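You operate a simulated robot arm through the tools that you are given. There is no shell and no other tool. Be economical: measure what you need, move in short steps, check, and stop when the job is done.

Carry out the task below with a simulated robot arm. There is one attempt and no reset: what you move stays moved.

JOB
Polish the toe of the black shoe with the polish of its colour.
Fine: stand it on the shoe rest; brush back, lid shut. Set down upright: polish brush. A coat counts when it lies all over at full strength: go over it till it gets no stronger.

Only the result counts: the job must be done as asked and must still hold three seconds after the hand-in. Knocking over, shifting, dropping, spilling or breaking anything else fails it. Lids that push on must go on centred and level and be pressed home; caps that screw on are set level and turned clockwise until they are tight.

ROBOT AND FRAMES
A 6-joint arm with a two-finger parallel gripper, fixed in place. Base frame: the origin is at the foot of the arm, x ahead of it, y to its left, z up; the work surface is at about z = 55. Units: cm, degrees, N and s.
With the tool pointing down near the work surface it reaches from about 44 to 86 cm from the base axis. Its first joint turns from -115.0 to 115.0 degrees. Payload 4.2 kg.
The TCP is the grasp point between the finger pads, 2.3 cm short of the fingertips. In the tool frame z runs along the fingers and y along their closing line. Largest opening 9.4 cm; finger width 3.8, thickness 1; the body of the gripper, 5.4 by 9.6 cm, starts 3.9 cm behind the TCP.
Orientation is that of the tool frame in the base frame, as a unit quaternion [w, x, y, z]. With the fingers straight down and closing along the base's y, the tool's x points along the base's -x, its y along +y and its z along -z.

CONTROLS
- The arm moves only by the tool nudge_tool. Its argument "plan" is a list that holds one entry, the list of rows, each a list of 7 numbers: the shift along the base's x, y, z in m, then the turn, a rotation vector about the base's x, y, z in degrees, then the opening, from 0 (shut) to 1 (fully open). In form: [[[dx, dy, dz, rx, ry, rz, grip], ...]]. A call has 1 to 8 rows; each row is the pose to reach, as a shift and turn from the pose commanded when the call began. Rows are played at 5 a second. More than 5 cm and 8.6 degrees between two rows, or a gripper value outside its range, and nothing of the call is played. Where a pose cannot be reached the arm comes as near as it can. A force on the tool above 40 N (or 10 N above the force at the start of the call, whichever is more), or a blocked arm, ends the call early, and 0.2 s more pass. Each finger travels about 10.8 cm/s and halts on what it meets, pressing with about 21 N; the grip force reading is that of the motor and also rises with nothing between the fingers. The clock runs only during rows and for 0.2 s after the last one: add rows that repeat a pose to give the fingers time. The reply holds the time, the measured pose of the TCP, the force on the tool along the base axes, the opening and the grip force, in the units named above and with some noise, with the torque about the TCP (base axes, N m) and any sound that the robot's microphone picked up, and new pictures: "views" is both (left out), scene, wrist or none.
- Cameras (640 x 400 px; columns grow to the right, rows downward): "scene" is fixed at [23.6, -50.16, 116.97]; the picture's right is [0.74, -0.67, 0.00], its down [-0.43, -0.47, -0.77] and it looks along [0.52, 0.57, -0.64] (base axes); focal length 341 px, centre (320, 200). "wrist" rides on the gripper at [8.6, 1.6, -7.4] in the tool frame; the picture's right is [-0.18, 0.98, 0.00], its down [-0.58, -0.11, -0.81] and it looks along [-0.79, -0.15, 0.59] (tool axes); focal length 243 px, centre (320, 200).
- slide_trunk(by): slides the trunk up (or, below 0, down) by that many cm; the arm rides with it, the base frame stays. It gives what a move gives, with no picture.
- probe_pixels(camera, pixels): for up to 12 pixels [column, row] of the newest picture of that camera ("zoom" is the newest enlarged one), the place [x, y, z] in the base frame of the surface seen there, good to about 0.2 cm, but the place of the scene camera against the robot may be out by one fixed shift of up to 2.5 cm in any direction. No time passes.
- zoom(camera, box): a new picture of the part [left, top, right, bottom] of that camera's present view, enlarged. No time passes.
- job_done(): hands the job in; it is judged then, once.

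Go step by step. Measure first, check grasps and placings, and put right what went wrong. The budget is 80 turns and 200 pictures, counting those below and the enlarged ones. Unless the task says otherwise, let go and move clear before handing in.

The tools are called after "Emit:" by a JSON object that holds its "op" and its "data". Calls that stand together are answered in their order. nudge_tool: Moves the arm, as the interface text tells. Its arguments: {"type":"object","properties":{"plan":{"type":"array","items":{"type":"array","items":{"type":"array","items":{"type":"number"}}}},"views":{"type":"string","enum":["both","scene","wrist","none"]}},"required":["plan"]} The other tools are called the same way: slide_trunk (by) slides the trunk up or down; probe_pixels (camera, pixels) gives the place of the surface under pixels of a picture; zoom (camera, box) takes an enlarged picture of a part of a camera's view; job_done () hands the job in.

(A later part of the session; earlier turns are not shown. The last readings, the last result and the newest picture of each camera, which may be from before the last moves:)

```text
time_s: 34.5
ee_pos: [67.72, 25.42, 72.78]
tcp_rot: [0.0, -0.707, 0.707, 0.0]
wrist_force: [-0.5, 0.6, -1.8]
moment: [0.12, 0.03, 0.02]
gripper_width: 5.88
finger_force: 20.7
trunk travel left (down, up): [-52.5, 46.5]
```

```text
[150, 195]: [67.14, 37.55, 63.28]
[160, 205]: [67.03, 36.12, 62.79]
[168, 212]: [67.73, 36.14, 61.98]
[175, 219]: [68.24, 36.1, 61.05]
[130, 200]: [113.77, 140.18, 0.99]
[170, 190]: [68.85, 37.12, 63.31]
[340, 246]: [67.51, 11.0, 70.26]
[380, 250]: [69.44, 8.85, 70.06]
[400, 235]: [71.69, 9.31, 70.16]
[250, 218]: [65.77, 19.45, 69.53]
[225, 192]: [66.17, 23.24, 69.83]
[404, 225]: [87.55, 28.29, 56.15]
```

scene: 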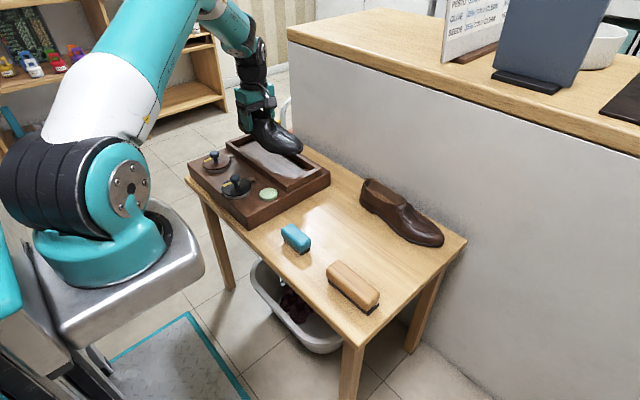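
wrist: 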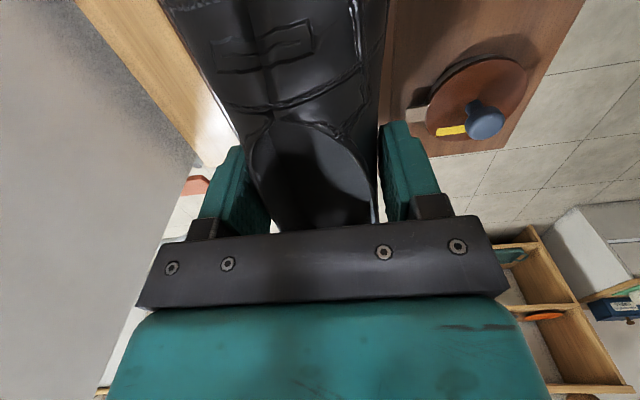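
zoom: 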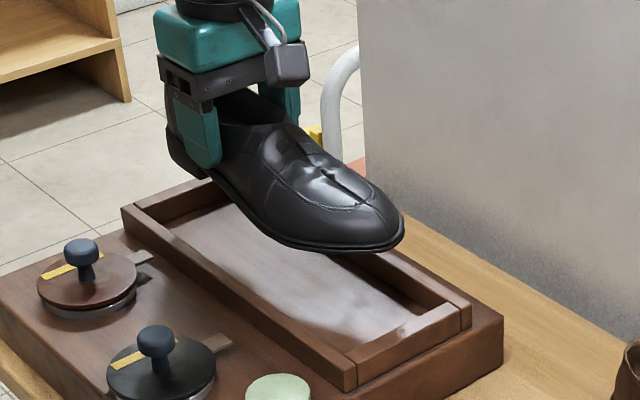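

Interior in scene coordinates: y 8.5–36.1. The shoe should go +1.3 in y. Now the x margins.

Emit:
{"op": "probe_pixels", "data": {"camera": "zoom", "pixels": [[420, 300], [428, 296], [434, 292], [440, 288], [446, 284], [452, 280], [460, 276], [466, 300], [303, 336], [310, 330], [290, 325], [280, 330]]}}

Emit:
{"op": "probe_pixels", "data": {"camera": "zoom", "pixels": [[240, 208], [255, 218], [262, 224], [270, 229], [280, 234], [290, 239], [305, 243], [320, 246], [403, 222], [400, 215], [215, 183], [402, 240]]}}

```text
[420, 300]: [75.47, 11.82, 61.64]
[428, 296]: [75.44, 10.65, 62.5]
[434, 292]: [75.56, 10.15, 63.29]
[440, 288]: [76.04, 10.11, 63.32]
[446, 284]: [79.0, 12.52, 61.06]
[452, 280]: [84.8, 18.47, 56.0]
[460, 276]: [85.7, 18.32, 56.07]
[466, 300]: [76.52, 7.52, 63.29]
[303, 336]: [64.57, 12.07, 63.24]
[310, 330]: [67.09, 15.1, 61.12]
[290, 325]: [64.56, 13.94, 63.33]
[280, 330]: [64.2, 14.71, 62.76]
```

```text
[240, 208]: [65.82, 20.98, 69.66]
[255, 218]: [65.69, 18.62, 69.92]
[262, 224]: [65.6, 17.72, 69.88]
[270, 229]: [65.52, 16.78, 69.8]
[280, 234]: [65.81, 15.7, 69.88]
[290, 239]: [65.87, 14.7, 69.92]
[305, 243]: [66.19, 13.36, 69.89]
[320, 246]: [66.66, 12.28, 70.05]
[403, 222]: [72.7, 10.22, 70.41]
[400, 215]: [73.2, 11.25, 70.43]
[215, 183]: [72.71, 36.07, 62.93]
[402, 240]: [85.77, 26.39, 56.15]
```

Interior x is 65.7–75.45 (scene), shoe now 65.5–73. Shift +1.3 in x and +1.3 in y, then lower to just above the floor.

Emit:
{"op": "nudge_tool", "data": {"plan": [[[0.013, 0.013, 0, 0, 0, 0, 0.3], [0.013, 0.013, -0.03, 0, 0, 0, 0.3], [0.013, 0.013, -0.055, 0, 0, 0, 0.3], [0.013, 0.013, -0.07, 0, 0, 0, 0.3], [0.013, 0.013, -0.07, 0, 0, 0, 0.3]]], "views": "scene"}}

Emit:
{"op": "zoom", "data": {"camera": "scene", "box": [220, 95, 340, 195]}}

```text
time_s: 35.7
ee_pos: [69.11, 26.78, 65.86]
tcp_rot: [-0.002, 0.708, -0.706, -0.001]
wrist_force: [-6.9, 8.0, 9.1]
moment: [-0.5, -0.33, -0.07]
gripper_width: 5.88
finger_force: 21.3
trunk travel left (down, up): [-52.5, 46.5]
```

scene: 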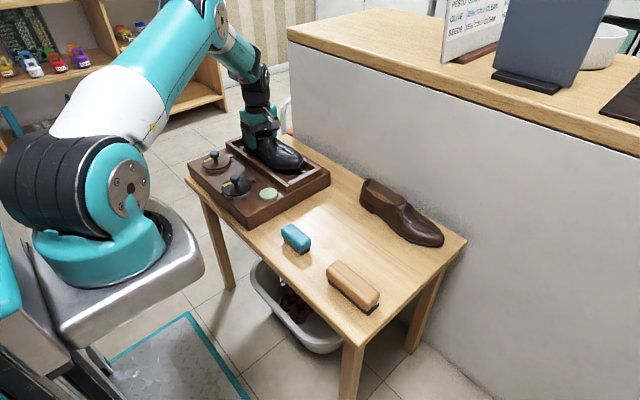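

```text
4.00 times, centred on (280, 145) of scene
```

zoom: 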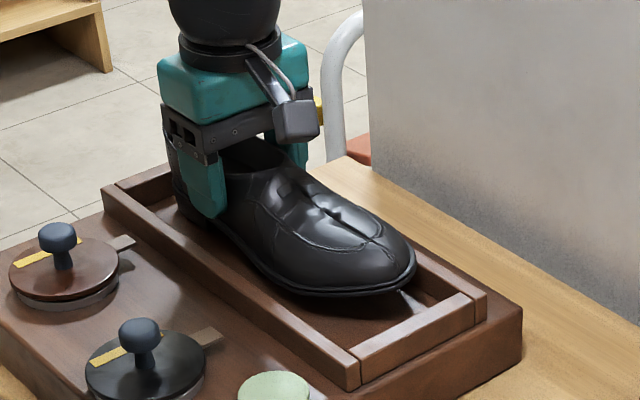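

A contact force (≈14 N) appeared 1 cm early. Inspect the heel area.

Emit:
{"op": "zoom", "data": {"camera": "scene", "box": [240, 132, 280, 162]}}

Emit:
{"op": "probe_pixels", "data": {"camera": "scene", "pixels": [[265, 148], [268, 151], [270, 149], [275, 153], [278, 161], [290, 168], [300, 169], [310, 168], [322, 163], [264, 145], [266, 142], [308, 171]]}}

```text
13.33 times, centred on (260, 147) of scene
```

zoom: 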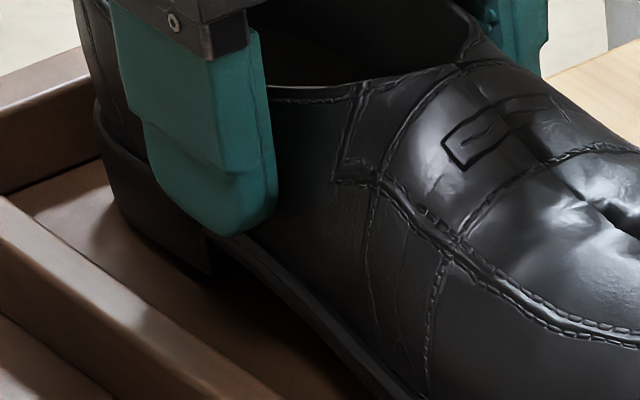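

```text
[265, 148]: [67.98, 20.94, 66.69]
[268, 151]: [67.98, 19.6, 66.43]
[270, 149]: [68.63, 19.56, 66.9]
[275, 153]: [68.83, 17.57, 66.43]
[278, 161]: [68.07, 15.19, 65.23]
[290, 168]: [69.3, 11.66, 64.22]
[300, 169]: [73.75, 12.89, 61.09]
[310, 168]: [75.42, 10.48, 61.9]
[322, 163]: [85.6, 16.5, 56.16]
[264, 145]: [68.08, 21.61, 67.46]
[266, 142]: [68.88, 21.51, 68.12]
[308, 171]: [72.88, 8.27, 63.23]
```

Heel looks clear of the rims. Hold a moment to see whether the force is real or transient.

Emit:
{"op": "nudge_tool", "data": {"plan": [[[0, 0, 0, 0, 0, 0, 0.3], [0, 0, 0, 0, 0, 0, 0.3]]], "views": "wrist"}}

```text
time_s: 36.3
ee_pos: [68.94, 26.72, 65.82]
tcp_rot: [0.001, 0.708, -0.706, 0.0]
wrist_force: [-8.5, 11.3, 8.5]
moment: [-0.24, -0.16, -0.08]
gripper_width: 5.9
finger_force: 20.9
trunk travel left (down, up): [-52.5, 46.5]
```

wrist: 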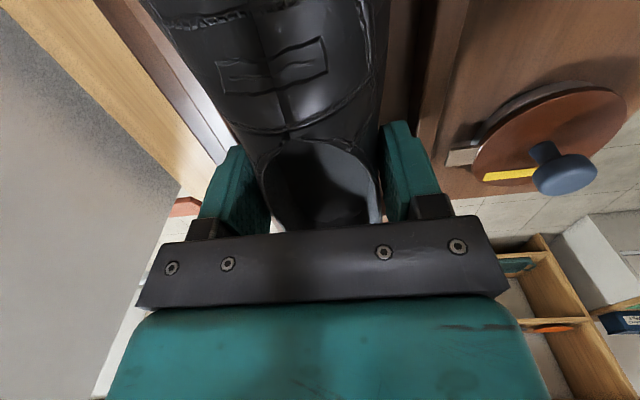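

The force is real and the shoe shifted a bit in the grip, so something pushes it -x, +y. Look at the toe against the far and near rims.

Emit:
{"op": "zoom", "data": {"camera": "scene", "box": [276, 145, 332, 190]}}

Emit:
{"op": "probe_pixels", "data": {"camera": "zoom", "pixels": [[300, 232], [310, 225], [320, 210], [325, 190], [320, 170], [250, 240], [200, 235], [150, 215], [100, 190], [60, 165], [30, 140], [280, 200]]}}

```text
8.89 times, centred on (304, 168) of scene
```

zoom: 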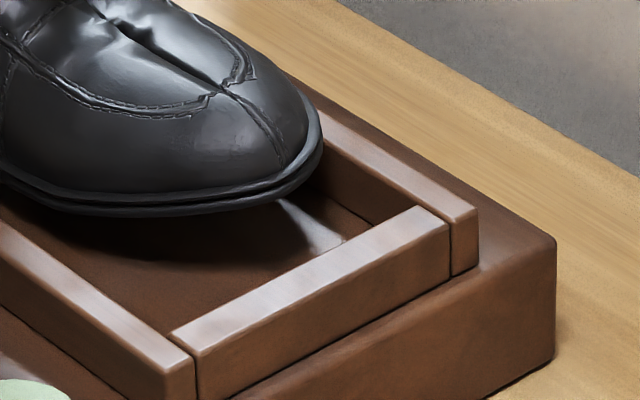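

```text
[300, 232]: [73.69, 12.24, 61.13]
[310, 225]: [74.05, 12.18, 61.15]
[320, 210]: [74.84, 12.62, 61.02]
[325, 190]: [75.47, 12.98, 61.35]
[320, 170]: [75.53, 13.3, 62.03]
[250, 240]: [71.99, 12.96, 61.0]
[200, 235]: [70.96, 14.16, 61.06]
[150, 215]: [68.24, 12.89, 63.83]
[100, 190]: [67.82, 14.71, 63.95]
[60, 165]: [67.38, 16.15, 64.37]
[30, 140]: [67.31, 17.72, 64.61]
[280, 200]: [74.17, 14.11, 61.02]
```

The ball of the shoe seems to be riding on the far rim (sole there at rim height, near-side gap 1.6 cm). Lift 2 cm, shift -0.9 cm in x, and lower again.

Emit:
{"op": "nudge_tool", "data": {"plan": [[[0, 0, 0.02, 0, 0, 0, 0.3], [0, 0, 0.025, 0, 0, 0, 0.3], [-0.009, 0, 0.025, 0, 0, 0, 0.3], [-0.009, 0, 0.025, 0, 0, 0, 0.3]]], "views": "scene"}}

Emit:
{"op": "zoom", "data": {"camera": "scene", "box": [240, 125, 336, 190]}}

```text
time_s: 37.3
ee_pos: [68.21, 26.6, 68.18]
tcp_rot: [0.0, 0.707, -0.707, 0.0]
wrist_force: [0.4, -0.6, -3.0]
moment: [0.1, 0.0, 0.02]
gripper_width: 5.9
finger_force: 20.8
trunk travel left (down, up): [-52.5, 46.5]
```

scene: 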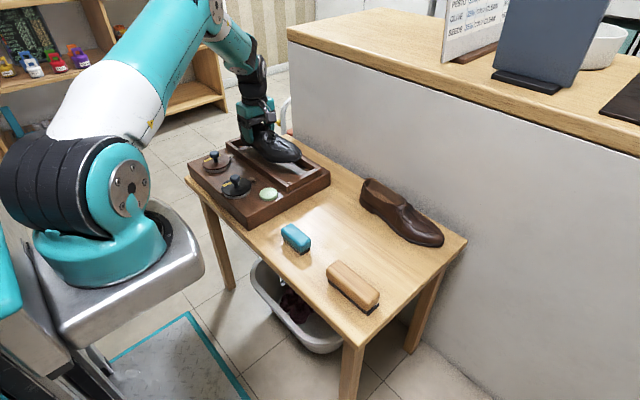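

```text
6.15 times, centred on (288, 158) of scene
```

zoom: 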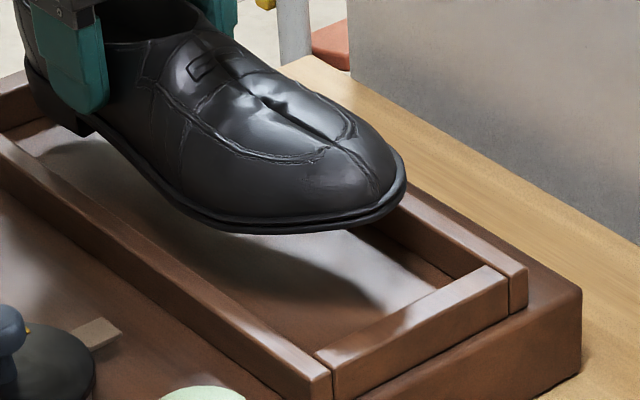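

Now free. Probe the welt's near edge and toe tip in this zoom.

Emit:
{"op": "probe_pixels", "data": {"camera": "zoom", "pixels": [[120, 148], [150, 178], [180, 203], [210, 218], [240, 227], [290, 229], [340, 224], [375, 212], [395, 198], [402, 180], [400, 165], [85, 135]]}}

```text
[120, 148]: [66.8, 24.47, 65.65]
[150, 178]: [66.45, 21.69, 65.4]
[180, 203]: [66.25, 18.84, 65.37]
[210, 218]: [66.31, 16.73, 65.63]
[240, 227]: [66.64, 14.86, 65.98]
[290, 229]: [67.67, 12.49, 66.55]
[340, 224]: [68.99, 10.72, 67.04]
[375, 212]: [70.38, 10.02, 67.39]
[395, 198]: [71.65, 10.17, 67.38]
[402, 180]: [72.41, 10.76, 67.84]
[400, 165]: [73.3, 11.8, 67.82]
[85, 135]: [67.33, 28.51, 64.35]
```

Near edge is at 66.25, toe tip at y=10.0, but the shoe is pitched ~6–7° toe-up in the grip. I'll rotate rx +6.5 to level it and lower to ~0.3 cm above contact.

Emit:
{"op": "nudge_tool", "data": {"plan": [[[0.001, 0, 0, 6.5, 0, 0, 0.3], [0.001, 0, -0.015, 6.5, 0, 0, 0.3], [0.001, 0, -0.025, 6.5, 0, 0, 0.3], [0.001, 0, -0.029, 6.5, 0, 0, 0.3], [0.001, 0, -0.029, 6.5, 0, 0, 0.3]]], "views": "scene"}}

Emit:
{"op": "zoom", "data": {"camera": "scene", "box": [240, 125, 336, 190]}}

```text
time_s: 38.5
ee_pos: [68.3, 26.56, 65.36]
tcp_rot: [-0.04, 0.706, -0.706, -0.041]
wrist_force: [-0.8, -0.4, -2.0]
moment: [0.06, -0.02, 0.02]
gripper_width: 5.87
finger_force: 21.6
trunk travel left (down, up): [-52.5, 46.5]
```

scene: 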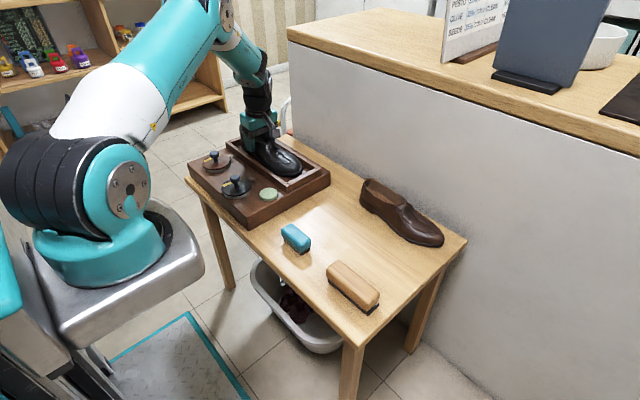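

```text
6.15 times, centred on (288, 158) of scene
```

zoom: 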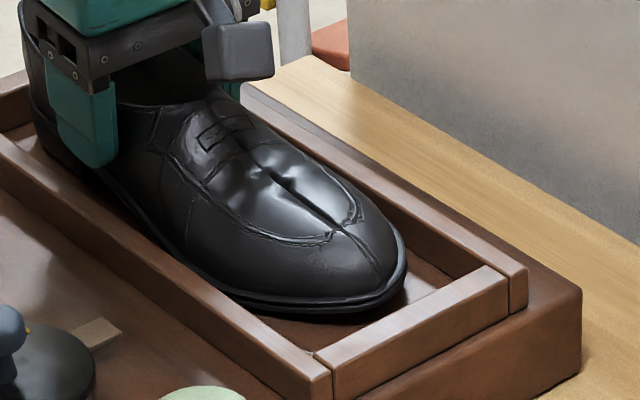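

Inside the tray with no contact force. Lower the last few millimetres until it touches.

Emit:
{"op": "nudge_tool", "data": {"plan": [[[0, 0, -0.003, 0, 0, 0, 0.3], [0, 0, -0.006, 0, 0, 0, 0.3], [0, 0, -0.008, 0, 0, 0, 0.3], [0, 0, -0.008, 0, 0, 0, 0.3]]], "views": "scene"}}

Emit:
{"op": "zoom", "data": {"camera": "scene", "box": [240, 125, 336, 190]}}

```text
time_s: 39.5
ee_pos: [68.52, 26.72, 64.76]
tcp_rot: [-0.043, 0.706, -0.706, -0.038]
wrist_force: [9.2, 3.3, 12.2]
moment: [0.08, 0.11, 0.12]
gripper_width: 5.87
finger_force: 20.6
trunk travel left (down, up): [-52.5, 46.5]
```

scene: 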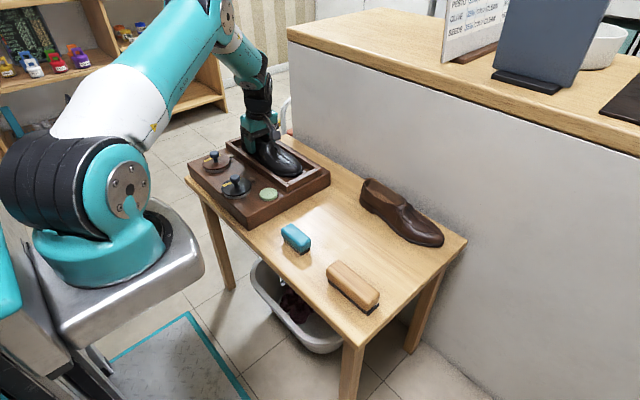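

```text
6.15 times, centred on (288, 158) of scene
```

zoom: 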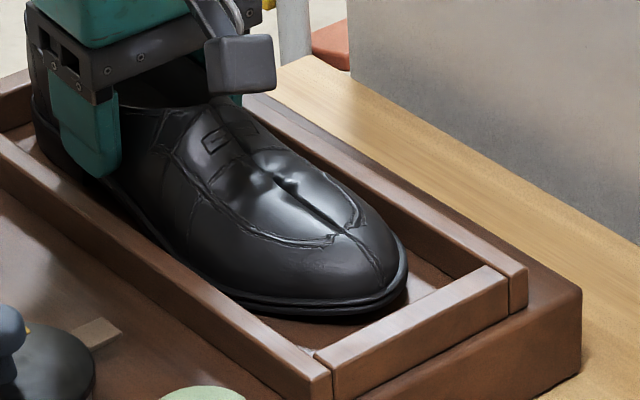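

Contact (12 N up) but also +9 N in x, suggesting touching on the near side. Raise 3 mm, shift +0.35 cm in x, and re-lower lightly.

Emit:
{"op": "nudge_tool", "data": {"plan": [[[0, 0, 0.006, 0, 0, 0, 0.3], [0.0035, 0, 0.006, 0, 0, 0, 0.3], [0.0035, 0, 0.003, 0, 0, 0, 0.3], [0.0035, 0, 0.001, 0, 0, 0, 0.3], [0.0035, 0, 0.001, 0, 0, 0, 0.3]]], "views": "wrist"}}

```text
time_s: 40.7
ee_pos: [68.73, 26.67, 64.77]
tcp_rot: [-0.04, 0.706, -0.706, -0.041]
wrist_force: [-4.6, -3.2, 6.6]
moment: [-0.26, 0.5, 0.05]
gripper_width: 5.89
finger_force: 21.6
trunk travel left (down, up): [-52.5, 46.5]
```

wrist: 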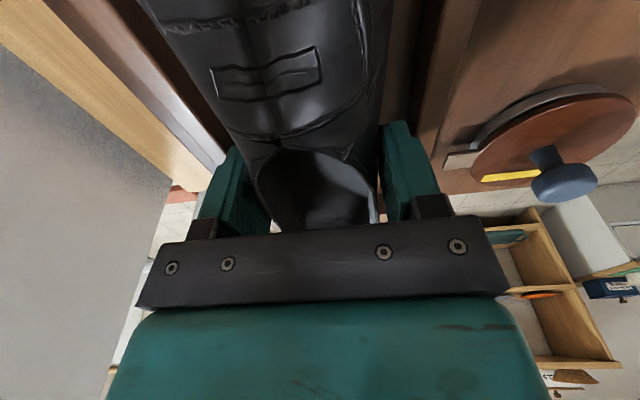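

The shoe stands on the floor now. Open a little, then rise straight.

Emit:
{"op": "nudge_tool", "data": {"plan": [[[0, 0, 0, 0, 0, 0, 0.68], [0, 0, 0, 0, 0, 0, 0.72], [0, 0, 0.01, 0, 0, 0, 0.75], [0, 0, 0.04, 0, 0, 0, 0.75], [0, 0, 0.08, -6.5, 0, 0, 1], [0, 0, 0.12, -6.5, 0, 0, 1], [0, 0, 0.12, -6.5, 0, 0, 1]]]}}

Emit:
{"op": "zoom", "data": {"camera": "scene", "box": [220, 115, 340, 195]}}

```text
time_s: 42.3
ee_pos: [68.67, 26.61, 76.76]
tcp_rot: [0.0, 0.707, -0.707, 0.0]
wrist_force: [0.4, -0.1, 0.0]
moment: [-0.04, 0.02, -0.01]
gripper_width: 9.43
finger_force: 0.1
trunk travel left (down, up): [-52.5, 46.5]
```

scene: 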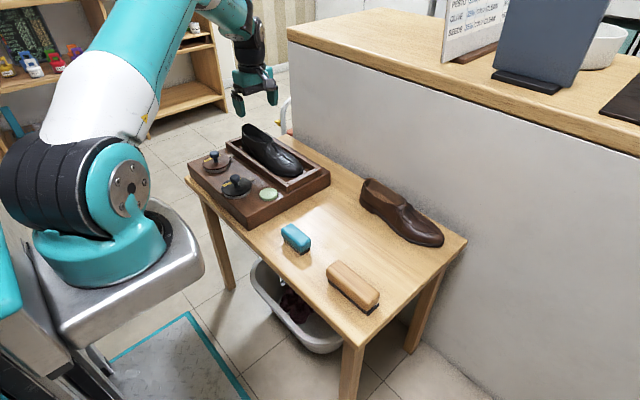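
wrist: 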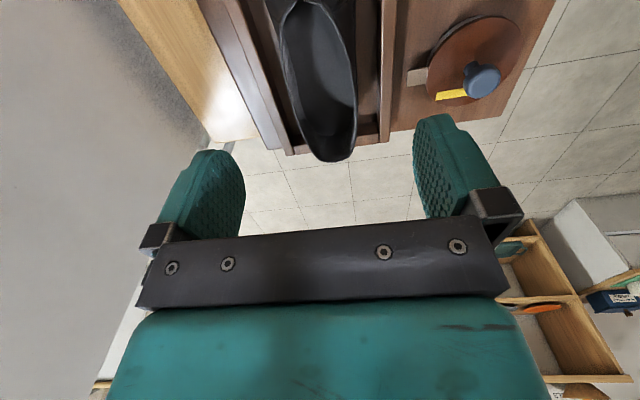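

```text
5.00 times, centred on (280, 155) of scene
```

zoom: 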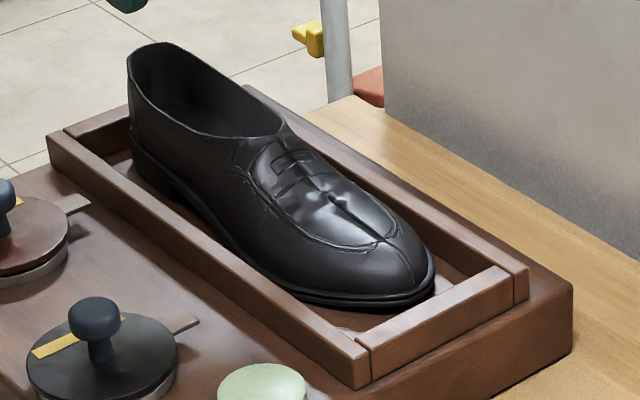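

The shoe stands properly inside the shoe rest. Next: the black tin. Move above its knob for a close look.

Emit:
{"op": "nudge_tool", "data": {"plan": [[[-0.04, -0.025, 0, 0, 0, 0, 1], [-0.08, -0.05, 0, 0, 0, 0, 1], [-0.12, -0.075, 0, 0, 0, 0, 1], [-0.151, -0.095, 0, 0, 0, 0, 1], [-0.151, -0.095, -0.02, 0, 0, 0, 0.6], [-0.151, -0.095, -0.02, 0, 0, 0, 0.6]]]}}

```text
time_s: 43.7
ee_pos: [53.65, 17.14, 74.71]
tcp_rot: [0.0, -0.707, 0.707, 0.0]
wrist_force: [0.4, 0.1, 1.0]
moment: [0.02, 0.01, -0.02]
gripper_width: 5.64
finger_force: 0.1
trunk travel left (down, up): [-52.5, 46.5]
```

scene: 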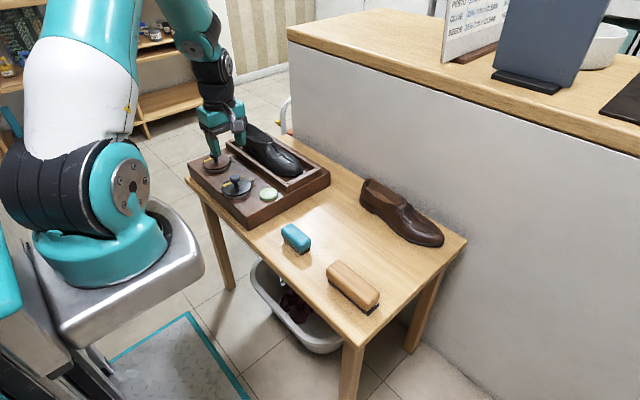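
wrist: 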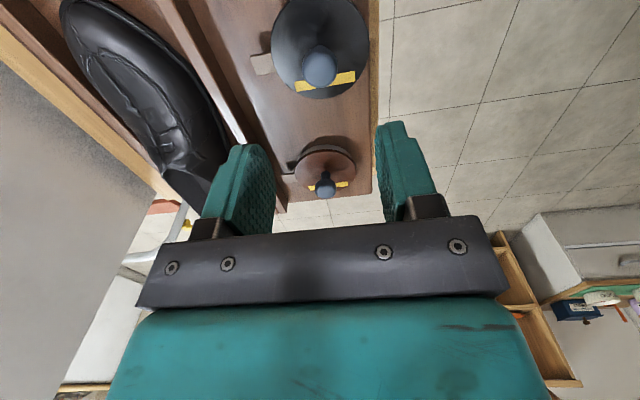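

Knob at wrist (319,65). Probing knob, lid edges, tab.

Emit:
{"op": "probe_pixels", "data": {"camera": "wrist", "pixels": [[319, 68], [304, 66], [335, 66], [319, 82], [319, 50], [275, 45], [364, 45], [262, 63], [322, 98], [320, 15], [254, 65], [303, 60]]}}

Emit:
{"op": "zoom", "data": {"camera": "wrist", "box": [240, 0, 400, 110]}}

```text
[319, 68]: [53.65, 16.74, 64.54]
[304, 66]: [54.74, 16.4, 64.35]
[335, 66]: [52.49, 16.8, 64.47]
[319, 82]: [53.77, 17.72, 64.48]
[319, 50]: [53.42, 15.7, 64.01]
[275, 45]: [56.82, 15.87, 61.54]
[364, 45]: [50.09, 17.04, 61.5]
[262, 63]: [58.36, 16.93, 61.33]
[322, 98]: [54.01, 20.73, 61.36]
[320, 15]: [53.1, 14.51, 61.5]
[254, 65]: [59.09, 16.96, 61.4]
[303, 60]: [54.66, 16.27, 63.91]
```

```text
3.64 times, centred on (320, 55) of wrist
```

zoom: 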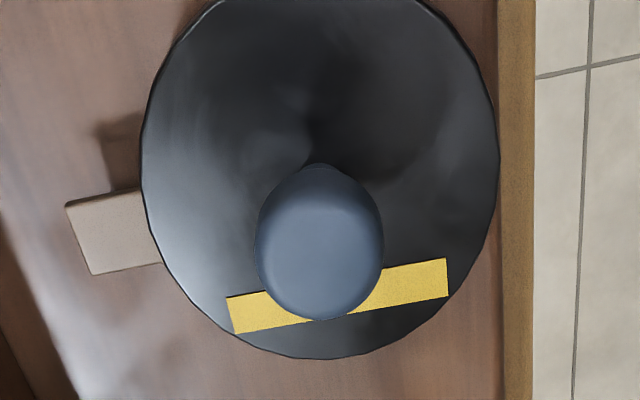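

Knob centre (53.6,16.85), width 2.3 cm. Lower to z=64.2 and grip it.

Emit:
{"op": "nudge_tool", "data": {"plan": [[[0, -0.003, -0.045, 0, 0, 0, 0.6], [0, -0.003, -0.085, 0, 0, 0, 0.6], [0, -0.003, -0.105, 0, 0, 0, 0.6], [0, -0.003, -0.105, 0, 0, 0, 0.3], [0, -0.003, -0.105, 0, 0, 0, 0.1], [0, -0.003, -0.105, 0, 0, 0, 0.1], [0, -0.003, -0.1, 0, 0, 0, 0.1], [0, -0.003, -0.1, 0, 0, 0, 0.1]]]}}

Emit:
{"op": "zoom", "data": {"camera": "scene", "box": [190, 140, 290, 215]}}

```text
time_s: 45.5
ee_pos: [53.64, 16.71, 64.57]
tcp_rot: [-0.002, -0.707, 0.707, 0.0]
wrist_force: [5.9, 2.7, -34.3]
moment: [-0.06, -0.06, 0.01]
gripper_width: 2.49
finger_force: 45.0
trunk travel left (down, up): [-52.5, 46.5]
```

scene: 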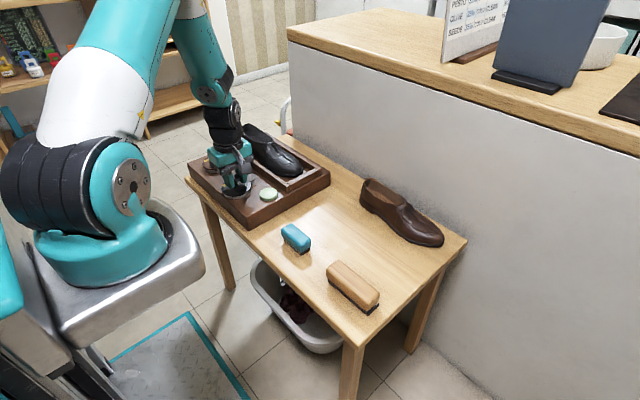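
wrist: 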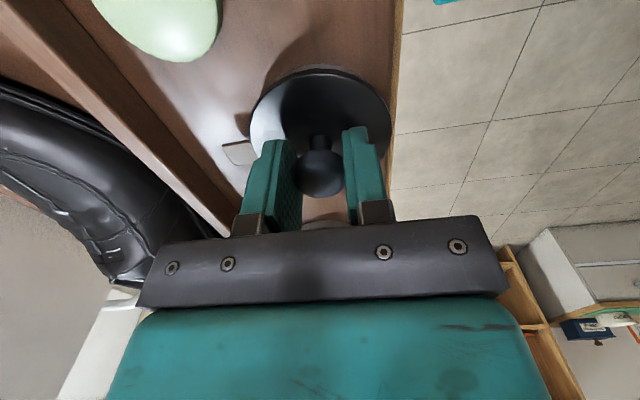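

```text
5.33 times, centred on (240, 178) of scene
```

zoom: 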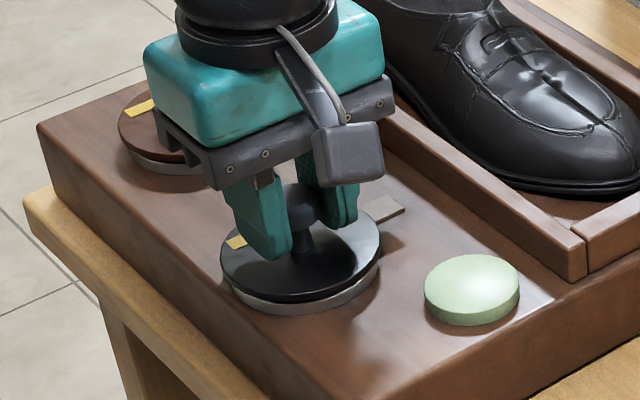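

A 4 mm straight lift meets 34 N with grip rising: the lid doesn't come straight up so far. I'll relax it and test a hinge motion about the tab side (lift the -x side, ry +4°), reading forces.

Emit:
{"op": "nudge_tool", "data": {"plan": [[[0, 0, -0.005, 0, 0, 0, 0.1], [0, 0, -0.005, 0, 0, 0, 0.1], [0.001, 0, -0.0037, 0, 2, 0, 0.1], [0.0022, 0, -0.0024, 0, 4, 0, 0.1], [0.0022, 0, -0.0024, 0, 4, 0, 0.1]]]}}

Emit:
{"op": "zoom", "data": {"camera": "scene", "box": [190, 140, 290, 215]}}

```text
time_s: 46.7
ee_pos: [53.72, 16.99, 64.4]
tcp_rot: [0.025, 0.708, -0.705, -0.026]
wrist_force: [-15.7, 5.6, 4.7]
moment: [0.73, 0.28, 0.28]
gripper_width: 2.47
finger_force: 45.3
trunk travel left (down, up): [-52.5, 46.5]
```

scene: 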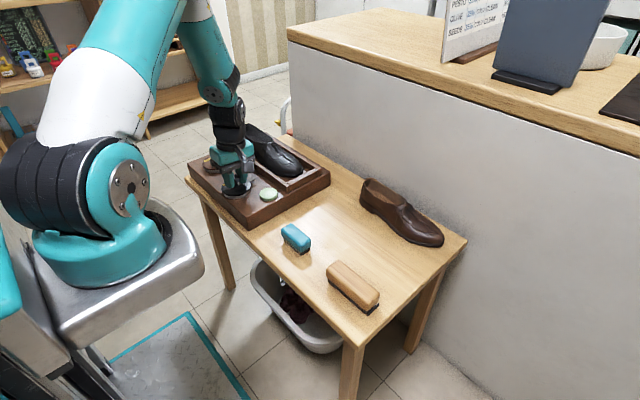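
wrist: 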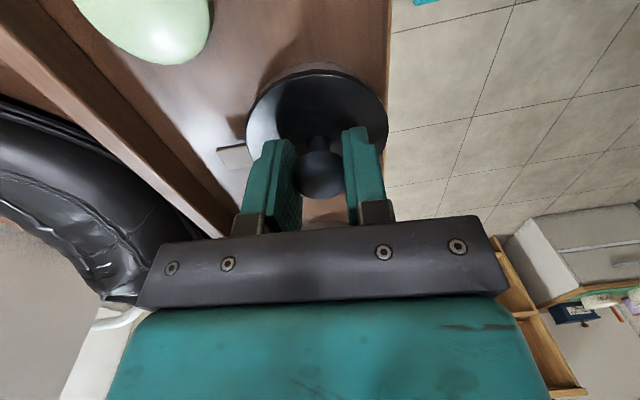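

```text
5.33 times, centred on (240, 178) of scene
```

zoom: 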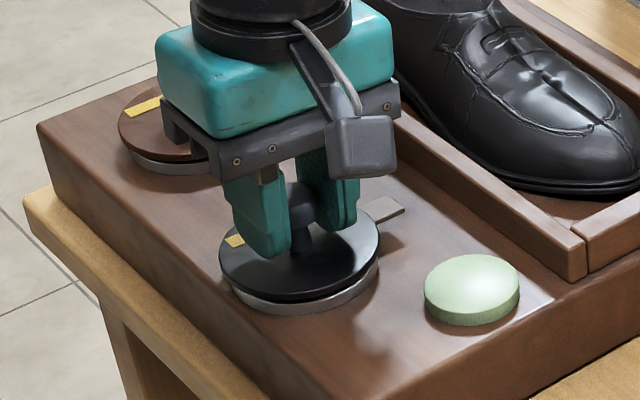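

The hinge-like motion is resisted with -16 N in x, so not a hinge there. Return to neutral and test a counter-clockwise twist, reading torque about z.

Emit:
{"op": "nudge_tool", "data": {"plan": [[[-0.0022, 0, -0.0026, 0, -4, 0, 0.1], [-0.0022, 0, -0.0026, 0, -4, 0, 0.1]]], "views": "none"}}

Emit:
{"op": "nudge_tool", "data": {"plan": [[[0, 0, 0, 0, 0, 4, 0.1], [0, 0, 0, 0, 0, 8, 0.1], [0, 0, 0, 0, 0, 12, 0.1], [0, 0, 0, 0, 0, 12, 0.1]]]}}

Emit:
{"op": "zoom", "data": {"camera": "scene", "box": [200, 150, 280, 210]}}

```text
time_s: 47.3
ee_pos: [53.62, 16.89, 64.41]
tcp_rot: [-0.002, 0.707, -0.707, 0.001]
wrist_force: [-11.7, 2.2, 27.6]
moment: [-0.29, 0.13, 0.13]
gripper_width: 2.49
finger_force: 45.2
trunk travel left (down, up): [-52.5, 46.5]
```

```text
time_s: 48.3
ee_pos: [53.72, 16.84, 64.17]
tcp_rot: [-0.001, 0.777, -0.629, 0.001]
wrist_force: [2.3, -1.2, 12.1]
moment: [-0.11, -0.03, -0.4]
gripper_width: 2.5
finger_force: 44.9
trunk travel left (down, up): [-52.5, 46.5]
```

scene: 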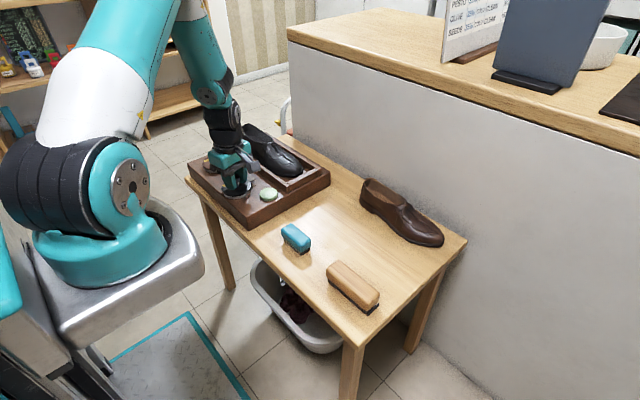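
wrist: 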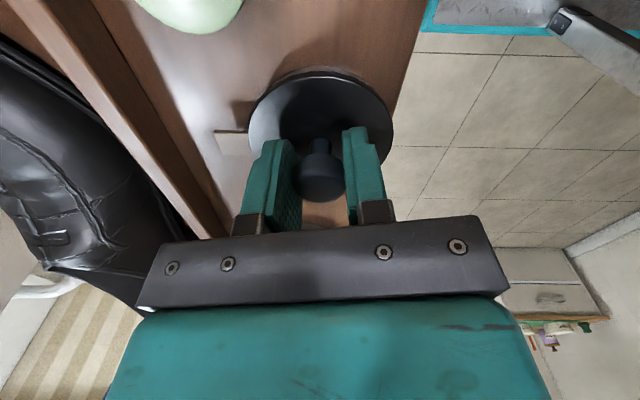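

```text
6.67 times, centred on (240, 180) of scene
```

zoom: 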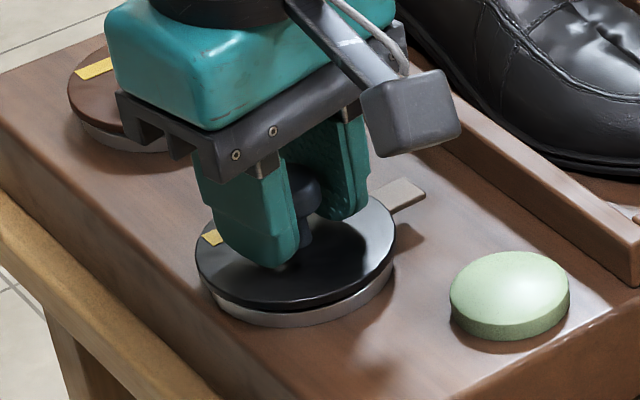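

The lid didn't turn (yellow strip unchanged); pads slipped on the round knob. It seems a push-on lid on a fixed tin. Undo the yaw, then pull straight up slowly.

Emit:
{"op": "nudge_tool", "data": {"plan": [[[0, 0, 0, 0, 0, -6, 0.1], [0, 0, 0, 0, 0, -12, 0.1], [0, 0, 0.001, 0, 0, -12, 0.0], [0, 0, 0.003, 0, 0, -12, 0.0], [0, 0, 0.005, 0, 0, -12, 0.0], [0, 0, 0.007, 0, 0, -12, 0.0], [0, 0, 0.009, 0, 0, -12, 0.0]]], "views": "wrist"}}

```text
time_s: 49.9
ee_pos: [53.62, 16.9, 64.99]
tcp_rot: [0.001, 0.707, -0.707, -0.001]
wrist_force: [7.1, -0.7, -34.2]
moment: [-0.15, -0.07, -0.07]
gripper_width: 2.5
finger_force: 45.3
trunk travel left (down, up): [-52.5, 46.5]
```

wrist: 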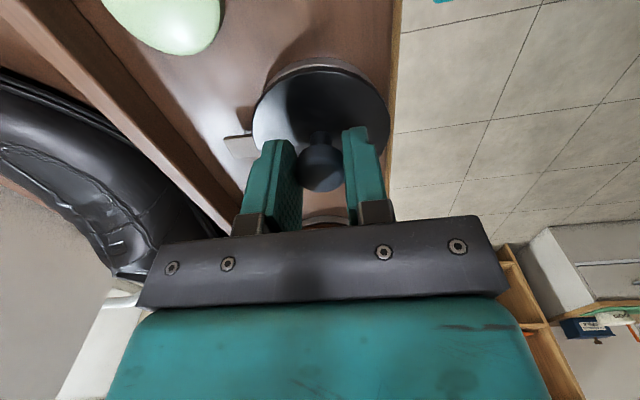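

Pads slip on the knob at ~34 N, so a straight pull isn't enough; the tab is likely for prising. Release, rise, and yaw back to close along y over the tab.

Emit:
{"op": "nudge_tool", "data": {"plan": [[[0, 0, 0, 0, 0, 0, 0.6], [0, 0, 0, 0, 0, 0, 0.8], [0, 0, 0.04, 0, 0, -8.5, 0.8], [0, 0, 0.08, 0, 0, -17, 0.8], [0, 0, 0.1, 0, 0, -25.5, 0.8], [0, 0, 0.1, 0, 0, -34, 0.8], [0, 0, 0.1, 0, 0, -42.5, 0.8], [0, 0, 0.1, 0, 0, -51, 0.6]]], "views": "none"}}

Emit:
{"op": "nudge_tool", "data": {"plan": [[[0, 0, 0, 0, 0, -8.5, 0.6], [0, 0, 0, 0, 0, -17, 0.6], [0, 0, 0, 0, 0, -25.5, 0.6], [0, 0, 0, 0, 0, -34, 0.6], [0, 0, 0, 0, 0, -39, 0.6], [0, 0, 0, 0, 0, -39, 0.6]]], "views": "wrist"}}

```text
time_s: 51.7
ee_pos: [53.42, 16.89, 75.05]
tcp_rot: [0.0, -0.334, 0.943, 0.0]
wrist_force: [-0.5, -0.3, -0.3]
moment: [-0.02, 0.01, 0.01]
gripper_width: 5.62
finger_force: 0.1
trunk travel left (down, up): [-52.5, 46.5]
```

```text
time_s: 53.1
ee_pos: [53.57, 16.85, 75.02]
tcp_rot: [-0.001, 0.002, 1.0, 0.0]
wrist_force: [-0.8, 0.3, -1.0]
moment: [-0.03, 0.01, -0.01]
gripper_width: 5.66
finger_force: 0.1
trunk travel left (down, up): [-52.5, 46.5]
```

wrist: 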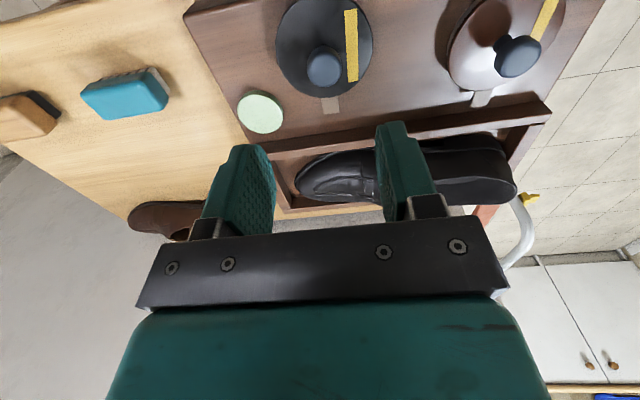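

Zoom on the tab at (331,105) and on the lid.

Emit:
{"op": "zoom", "data": {"camera": "wrist", "box": [290, 60, 370, 120]}}

Emit:
{"op": "probe_pixels", "data": {"camera": "wrist", "pixels": [[324, 100], [338, 100], [322, 105], [340, 105], [331, 103], [331, 112], [331, 108], [350, 15], [352, 70], [324, 68], [331, 97], [331, 92]]}}

```text
6.67 times, centred on (330, 90) of wrist
```

zoom: 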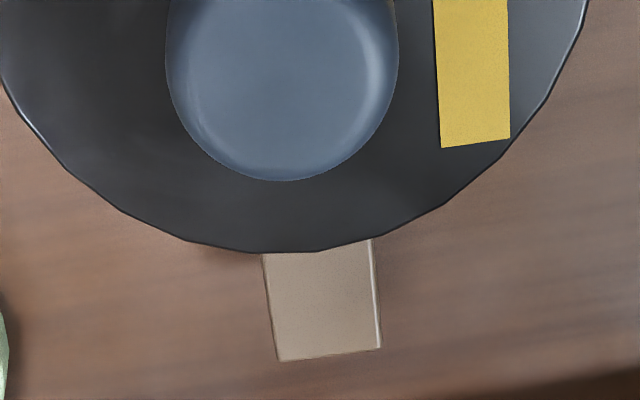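

```text
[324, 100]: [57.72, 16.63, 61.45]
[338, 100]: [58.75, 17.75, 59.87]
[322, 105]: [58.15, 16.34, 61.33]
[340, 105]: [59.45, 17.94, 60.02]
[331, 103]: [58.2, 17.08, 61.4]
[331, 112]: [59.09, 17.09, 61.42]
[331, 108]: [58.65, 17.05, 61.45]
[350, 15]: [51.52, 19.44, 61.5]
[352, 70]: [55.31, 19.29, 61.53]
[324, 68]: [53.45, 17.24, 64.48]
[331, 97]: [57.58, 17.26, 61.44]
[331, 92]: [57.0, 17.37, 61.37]
```

Tab spans x 57.2–59.3, y 16.3–17.6 at z≈61.4. I'll grip it by its sides at (59.3,17.0,62.6).

Emit:
{"op": "nudge_tool", "data": {"plan": [[[0.03, 0.001, -0.03, 0, 0, 0, 0.45], [0.057, 0.0015, -0.06, 0, 0, 0, 0.4], [0.057, 0.0015, -0.1, 0, 0, 0, 0.4], [0.057, 0.0015, -0.124, 0, 0, 0, 0.4], [0.057, 0.0015, -0.124, 0, 0, 0, 0.2], [0.057, 0.0015, -0.124, 0, 0, 0, 0.05], [0.057, 0.0015, -0.124, 0, 0, 0, 0.05]]]}}

Emit:
{"op": "zoom", "data": {"camera": "scene", "box": [192, 150, 288, 210]}}

```text
time_s: 54.7
ee_pos: [59.33, 16.9, 62.67]
tcp_rot: [0.0, 0.0, 1.0, 0.0]
wrist_force: [1.1, -2.9, -3.2]
moment: [-0.06, -0.26, 0.03]
gripper_width: 1.55
finger_force: 45.2
trunk travel left (down, up): [-52.5, 46.5]
```

scene: 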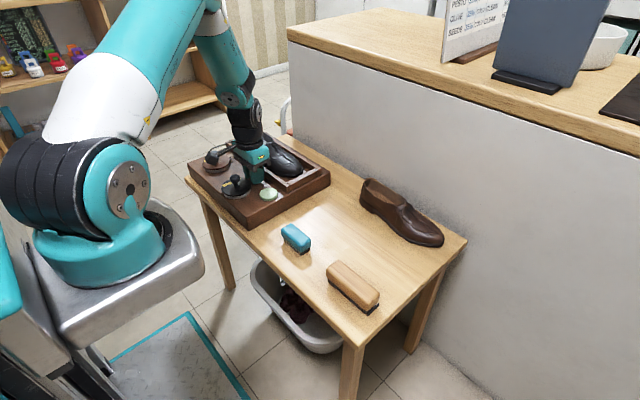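
wrist: 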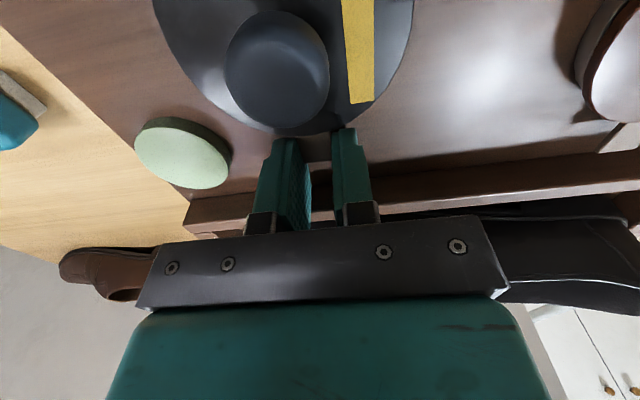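

```text
6.67 times, centred on (240, 180) of scene
```

zoom: 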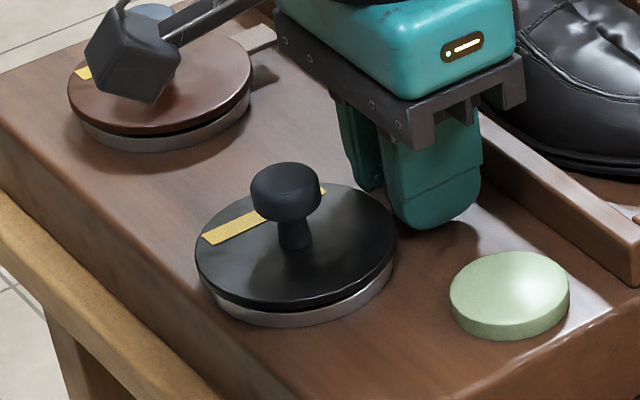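

Tab gripped (1.55 cm). Prise upward slowly.

Emit:
{"op": "nudge_tool", "data": {"plan": [[[0, 0, 0.001, 0, 0, 0, 0.05], [0, 0, 0.003, 0, 0, 0, 0.05], [0, 0, 0.005, 0, 0, 0, 0.05], [0, 0, 0.007, 0, 0, 0, 0.05], [0, 0, 0.007, 0, 0, 0, 0.05]]]}}

Emit:
{"op": "zoom", "data": {"camera": "scene", "box": [192, 150, 288, 210]}}

```text
time_s: 55.9
ee_pos: [59.2, 17.03, 63.28]
tcp_rot: [-0.001, 0.0, 1.0, -0.001]
wrist_force: [4.9, -3.7, -36.1]
moment: [-0.08, -0.43, 0.04]
gripper_width: 1.54
finger_force: 44.6
trunk travel left (down, up): [-52.5, 46.5]
```

scene: 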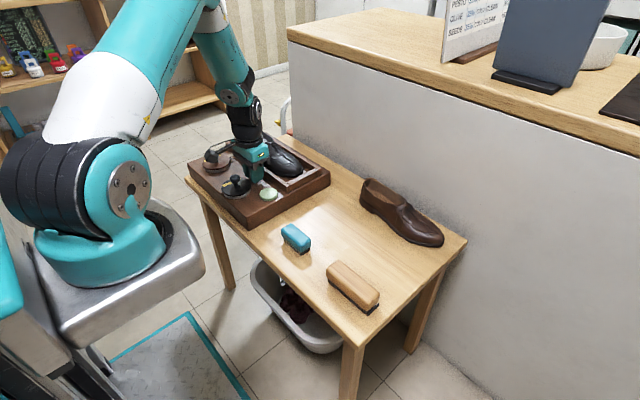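
wrist: 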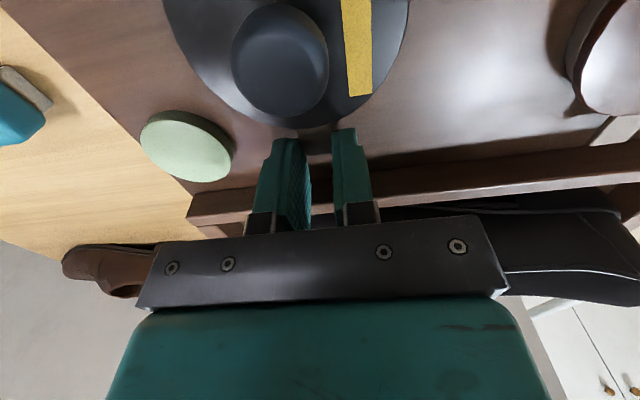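

```text
6.67 times, centred on (240, 180) of scene
```

zoom: 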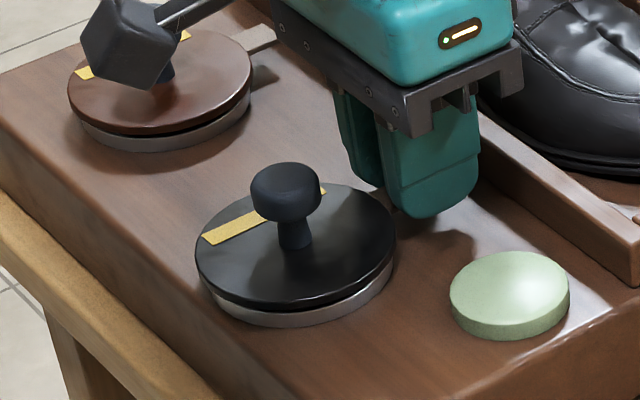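

The tab also stays put at 36 N. Relax, then test it sideways (+y, which would turn the lid counter-clockwise).

Emit:
{"op": "nudge_tool", "data": {"plan": [[[0, 0, -0.005, 0, 0, 0, 0.05], [0, 0, -0.005, 0, 0, 0, 0.05], [0, 0.002, -0.005, 0, 0, 1.5, 0.05], [0, 0.004, -0.005, 0, 0, 3, 0.05], [0, 0.006, -0.005, 0, 0, 5, 0.05], [0, 0.006, -0.005, 0, 0, 5, 0.05]]], "views": "wrist"}}

Emit:
{"op": "zoom", "data": {"camera": "wrist", "box": [160, 0, 416, 160]}}

```text
time_s: 56.9
ee_pos: [59.31, 16.98, 63.05]
tcp_rot: [0.001, -0.018, 1.0, -0.005]
wrist_force: [-5.0, -14.0, 24.7]
moment: [-0.22, 0.71, -0.67]
gripper_width: 1.59
finger_force: 44.9
trunk travel left (down, up): [-52.5, 46.5]
stopped in row 4: the force on the tool passed its limit at 48 N (the readings are from after the stop); the commanded pose is now the measured one
```

wrist: 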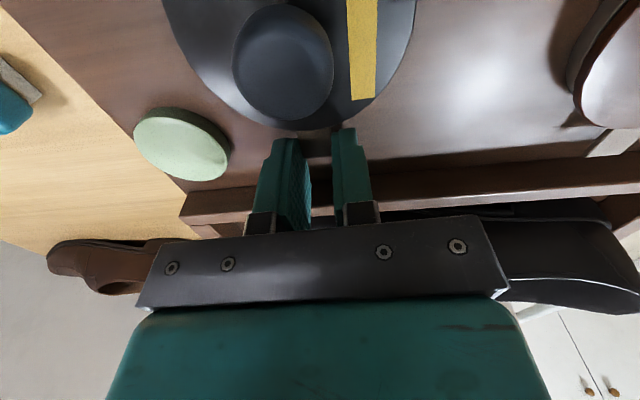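

```text
2.50 times, centred on (288, 80) of wrist
```

zoom: 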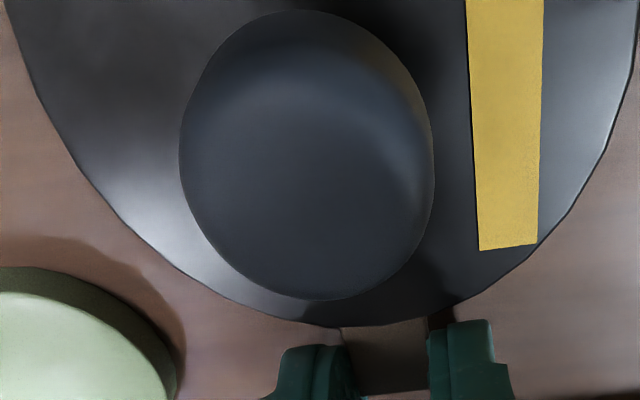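

The call stopped at 48 N. Check in a scene zoom whether the lid turned at all (yellow strip position).

Emit:
{"op": "nudge_tool", "data": {"plan": [[[0, 0, 0, 0, 0, 0, 0.4], [0, 0, 0, 0, 0, 0, 0.4], [0, 0, 0.03, 0, 0, 0, 0.4], [0, 0, 0.07, 0, 2, 0, 0.4], [-0.02, 0, 0.1, 0, 2, 0, 0.4]]], "views": "scene"}}

Emit:
{"op": "zoom", "data": {"camera": "scene", "box": [212, 167, 260, 197]}}

```text
time_s: 58.1
ee_pos: [57.25, 17.08, 72.92]
tcp_rot: [-0.016, -0.02, 1.0, -0.003]
wrist_force: [0.3, -0.2, -0.4]
moment: [-0.02, 0.01, -0.01]
gripper_width: 3.76
finger_force: 0.1
trunk travel left (down, up): [-52.5, 46.5]
```

scene: 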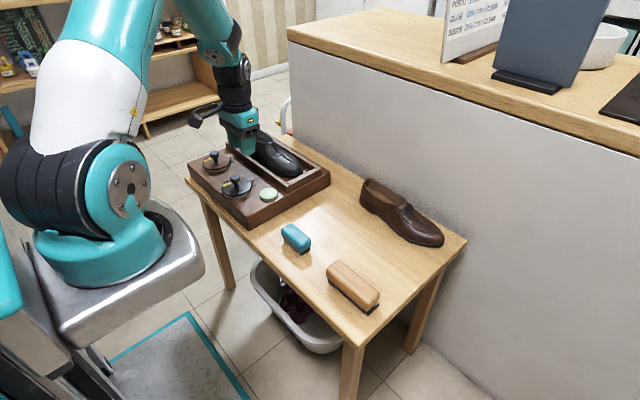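

```text
13.33 times, centred on (236, 182) of scene
```

zoom: 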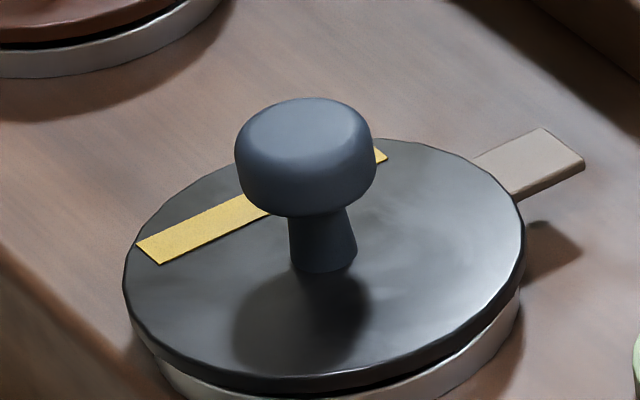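

The lid hasn't moved at all. Everything measured (stiff vertically, in x, and at the tab) fits a swing-aside lid pivoting on a vertical pin at the tab. Grip the knob and test a sideways push in +y.

Emit:
{"op": "nudge_tool", "data": {"plan": [[[-0.0365, -0.0013, 0, 0.34, -1.83, -2.3, 0.45], [-0.0365, -0.0013, -0.045, 0.34, -1.83, -2.3, 0.45], [-0.0365, -0.0013, -0.087, 0.34, -1.83, -2.3, 0.45], [-0.0365, -0.0013, -0.087, 0.34, -1.83, -2.3, 0.45], [-0.0365, -0.0013, -0.087, 0.34, -1.83, -2.3, 0.2], [-0.0365, -0.0013, -0.087, 0.34, -1.83, -2.3, 0.2]]], "views": "none"}}

Emit:
{"op": "nudge_tool", "data": {"plan": [[[0, 0.001, 0, 0, 0, 0, 0.2], [0, 0.003, 0, 0, 0, 0, 0.2], [0, 0.005, 0, 0, 0, 0, 0.2], [0, 0.005, 0, 0, 0, 0, 0.2]]], "views": "wrist"}}

```text
time_s: 59.5
ee_pos: [53.75, 16.97, 64.13]
tcp_rot: [0.0, 0.001, 1.0, 0.0]
wrist_force: [0.3, 1.0, -2.6]
moment: [0.05, -0.34, 0.08]
gripper_width: 2.49
finger_force: 45.5
trunk travel left (down, up): [-52.5, 46.5]
```

```text
time_s: 60.5
ee_pos: [53.64, 17.44, 64.24]
tcp_rot: [-0.002, 0.0, 1.0, -0.001]
wrist_force: [-2.3, -7.5, 5.6]
moment: [-0.12, 0.22, -0.37]
gripper_width: 2.48
finger_force: 45.1
trunk travel left (down, up): [-52.5, 46.5]
```

wrist: 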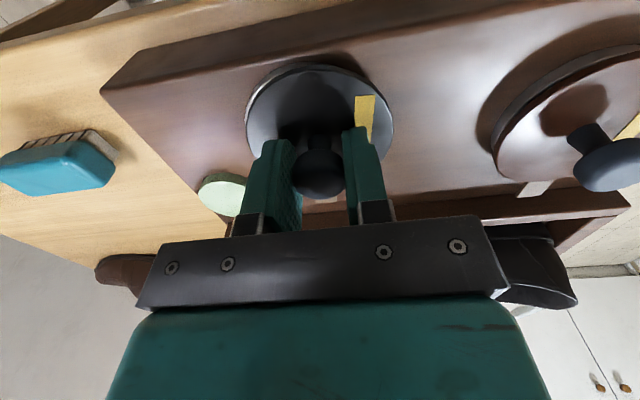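

The knob moved 0.47 cm sideways with only 7 N: it swings. Continue along an arc about (58.2,17), turning the tool with it.

Emit:
{"op": "nudge_tool", "data": {"plan": [[[0.0007, 0.0047, 0, 0, 0, -6, 0.2], [0.0025, 0.0108, 0, 0, 0, -14, 0.2], [0.0051, 0.0166, 0, 0, 0, -22, 0.2], [0.0051, 0.0166, 0, 0, 0, -22, 0.2]]]}}

Emit:
{"op": "zoom", "data": {"camera": "scene", "box": [192, 150, 288, 210]}}

```text
time_s: 61.5
ee_pos: [54.15, 19.31, 64.24]
tcp_rot: [0.0, 0.19, 0.982, 0.001]
wrist_force: [3.4, 4.1, 5.3]
moment: [0.3, 0.49, 0.29]
gripper_width: 2.51
finger_force: 44.8
trunk travel left (down, up): [-52.5, 46.5]
```

scene: 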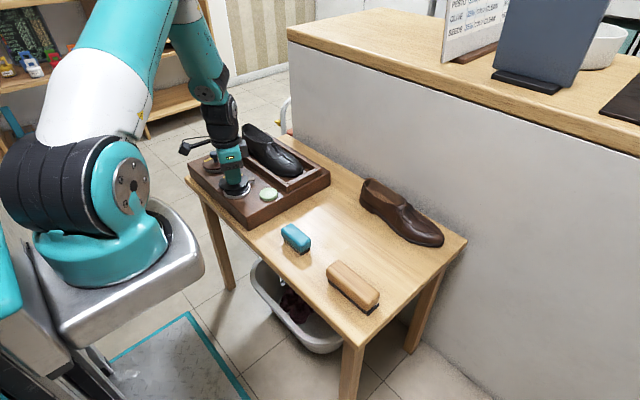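
wrist: 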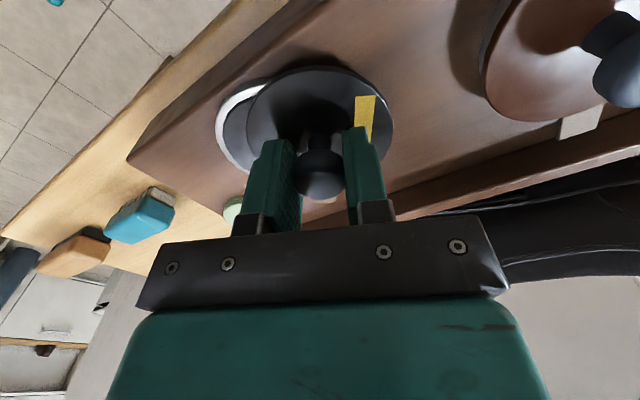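

```text
6.67 times, centred on (240, 180) of scene
```

zoom: 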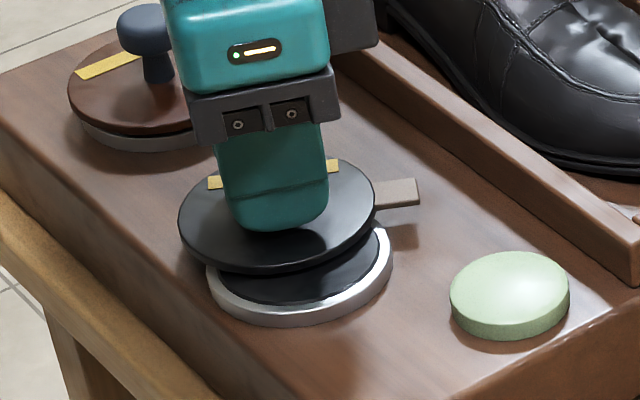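

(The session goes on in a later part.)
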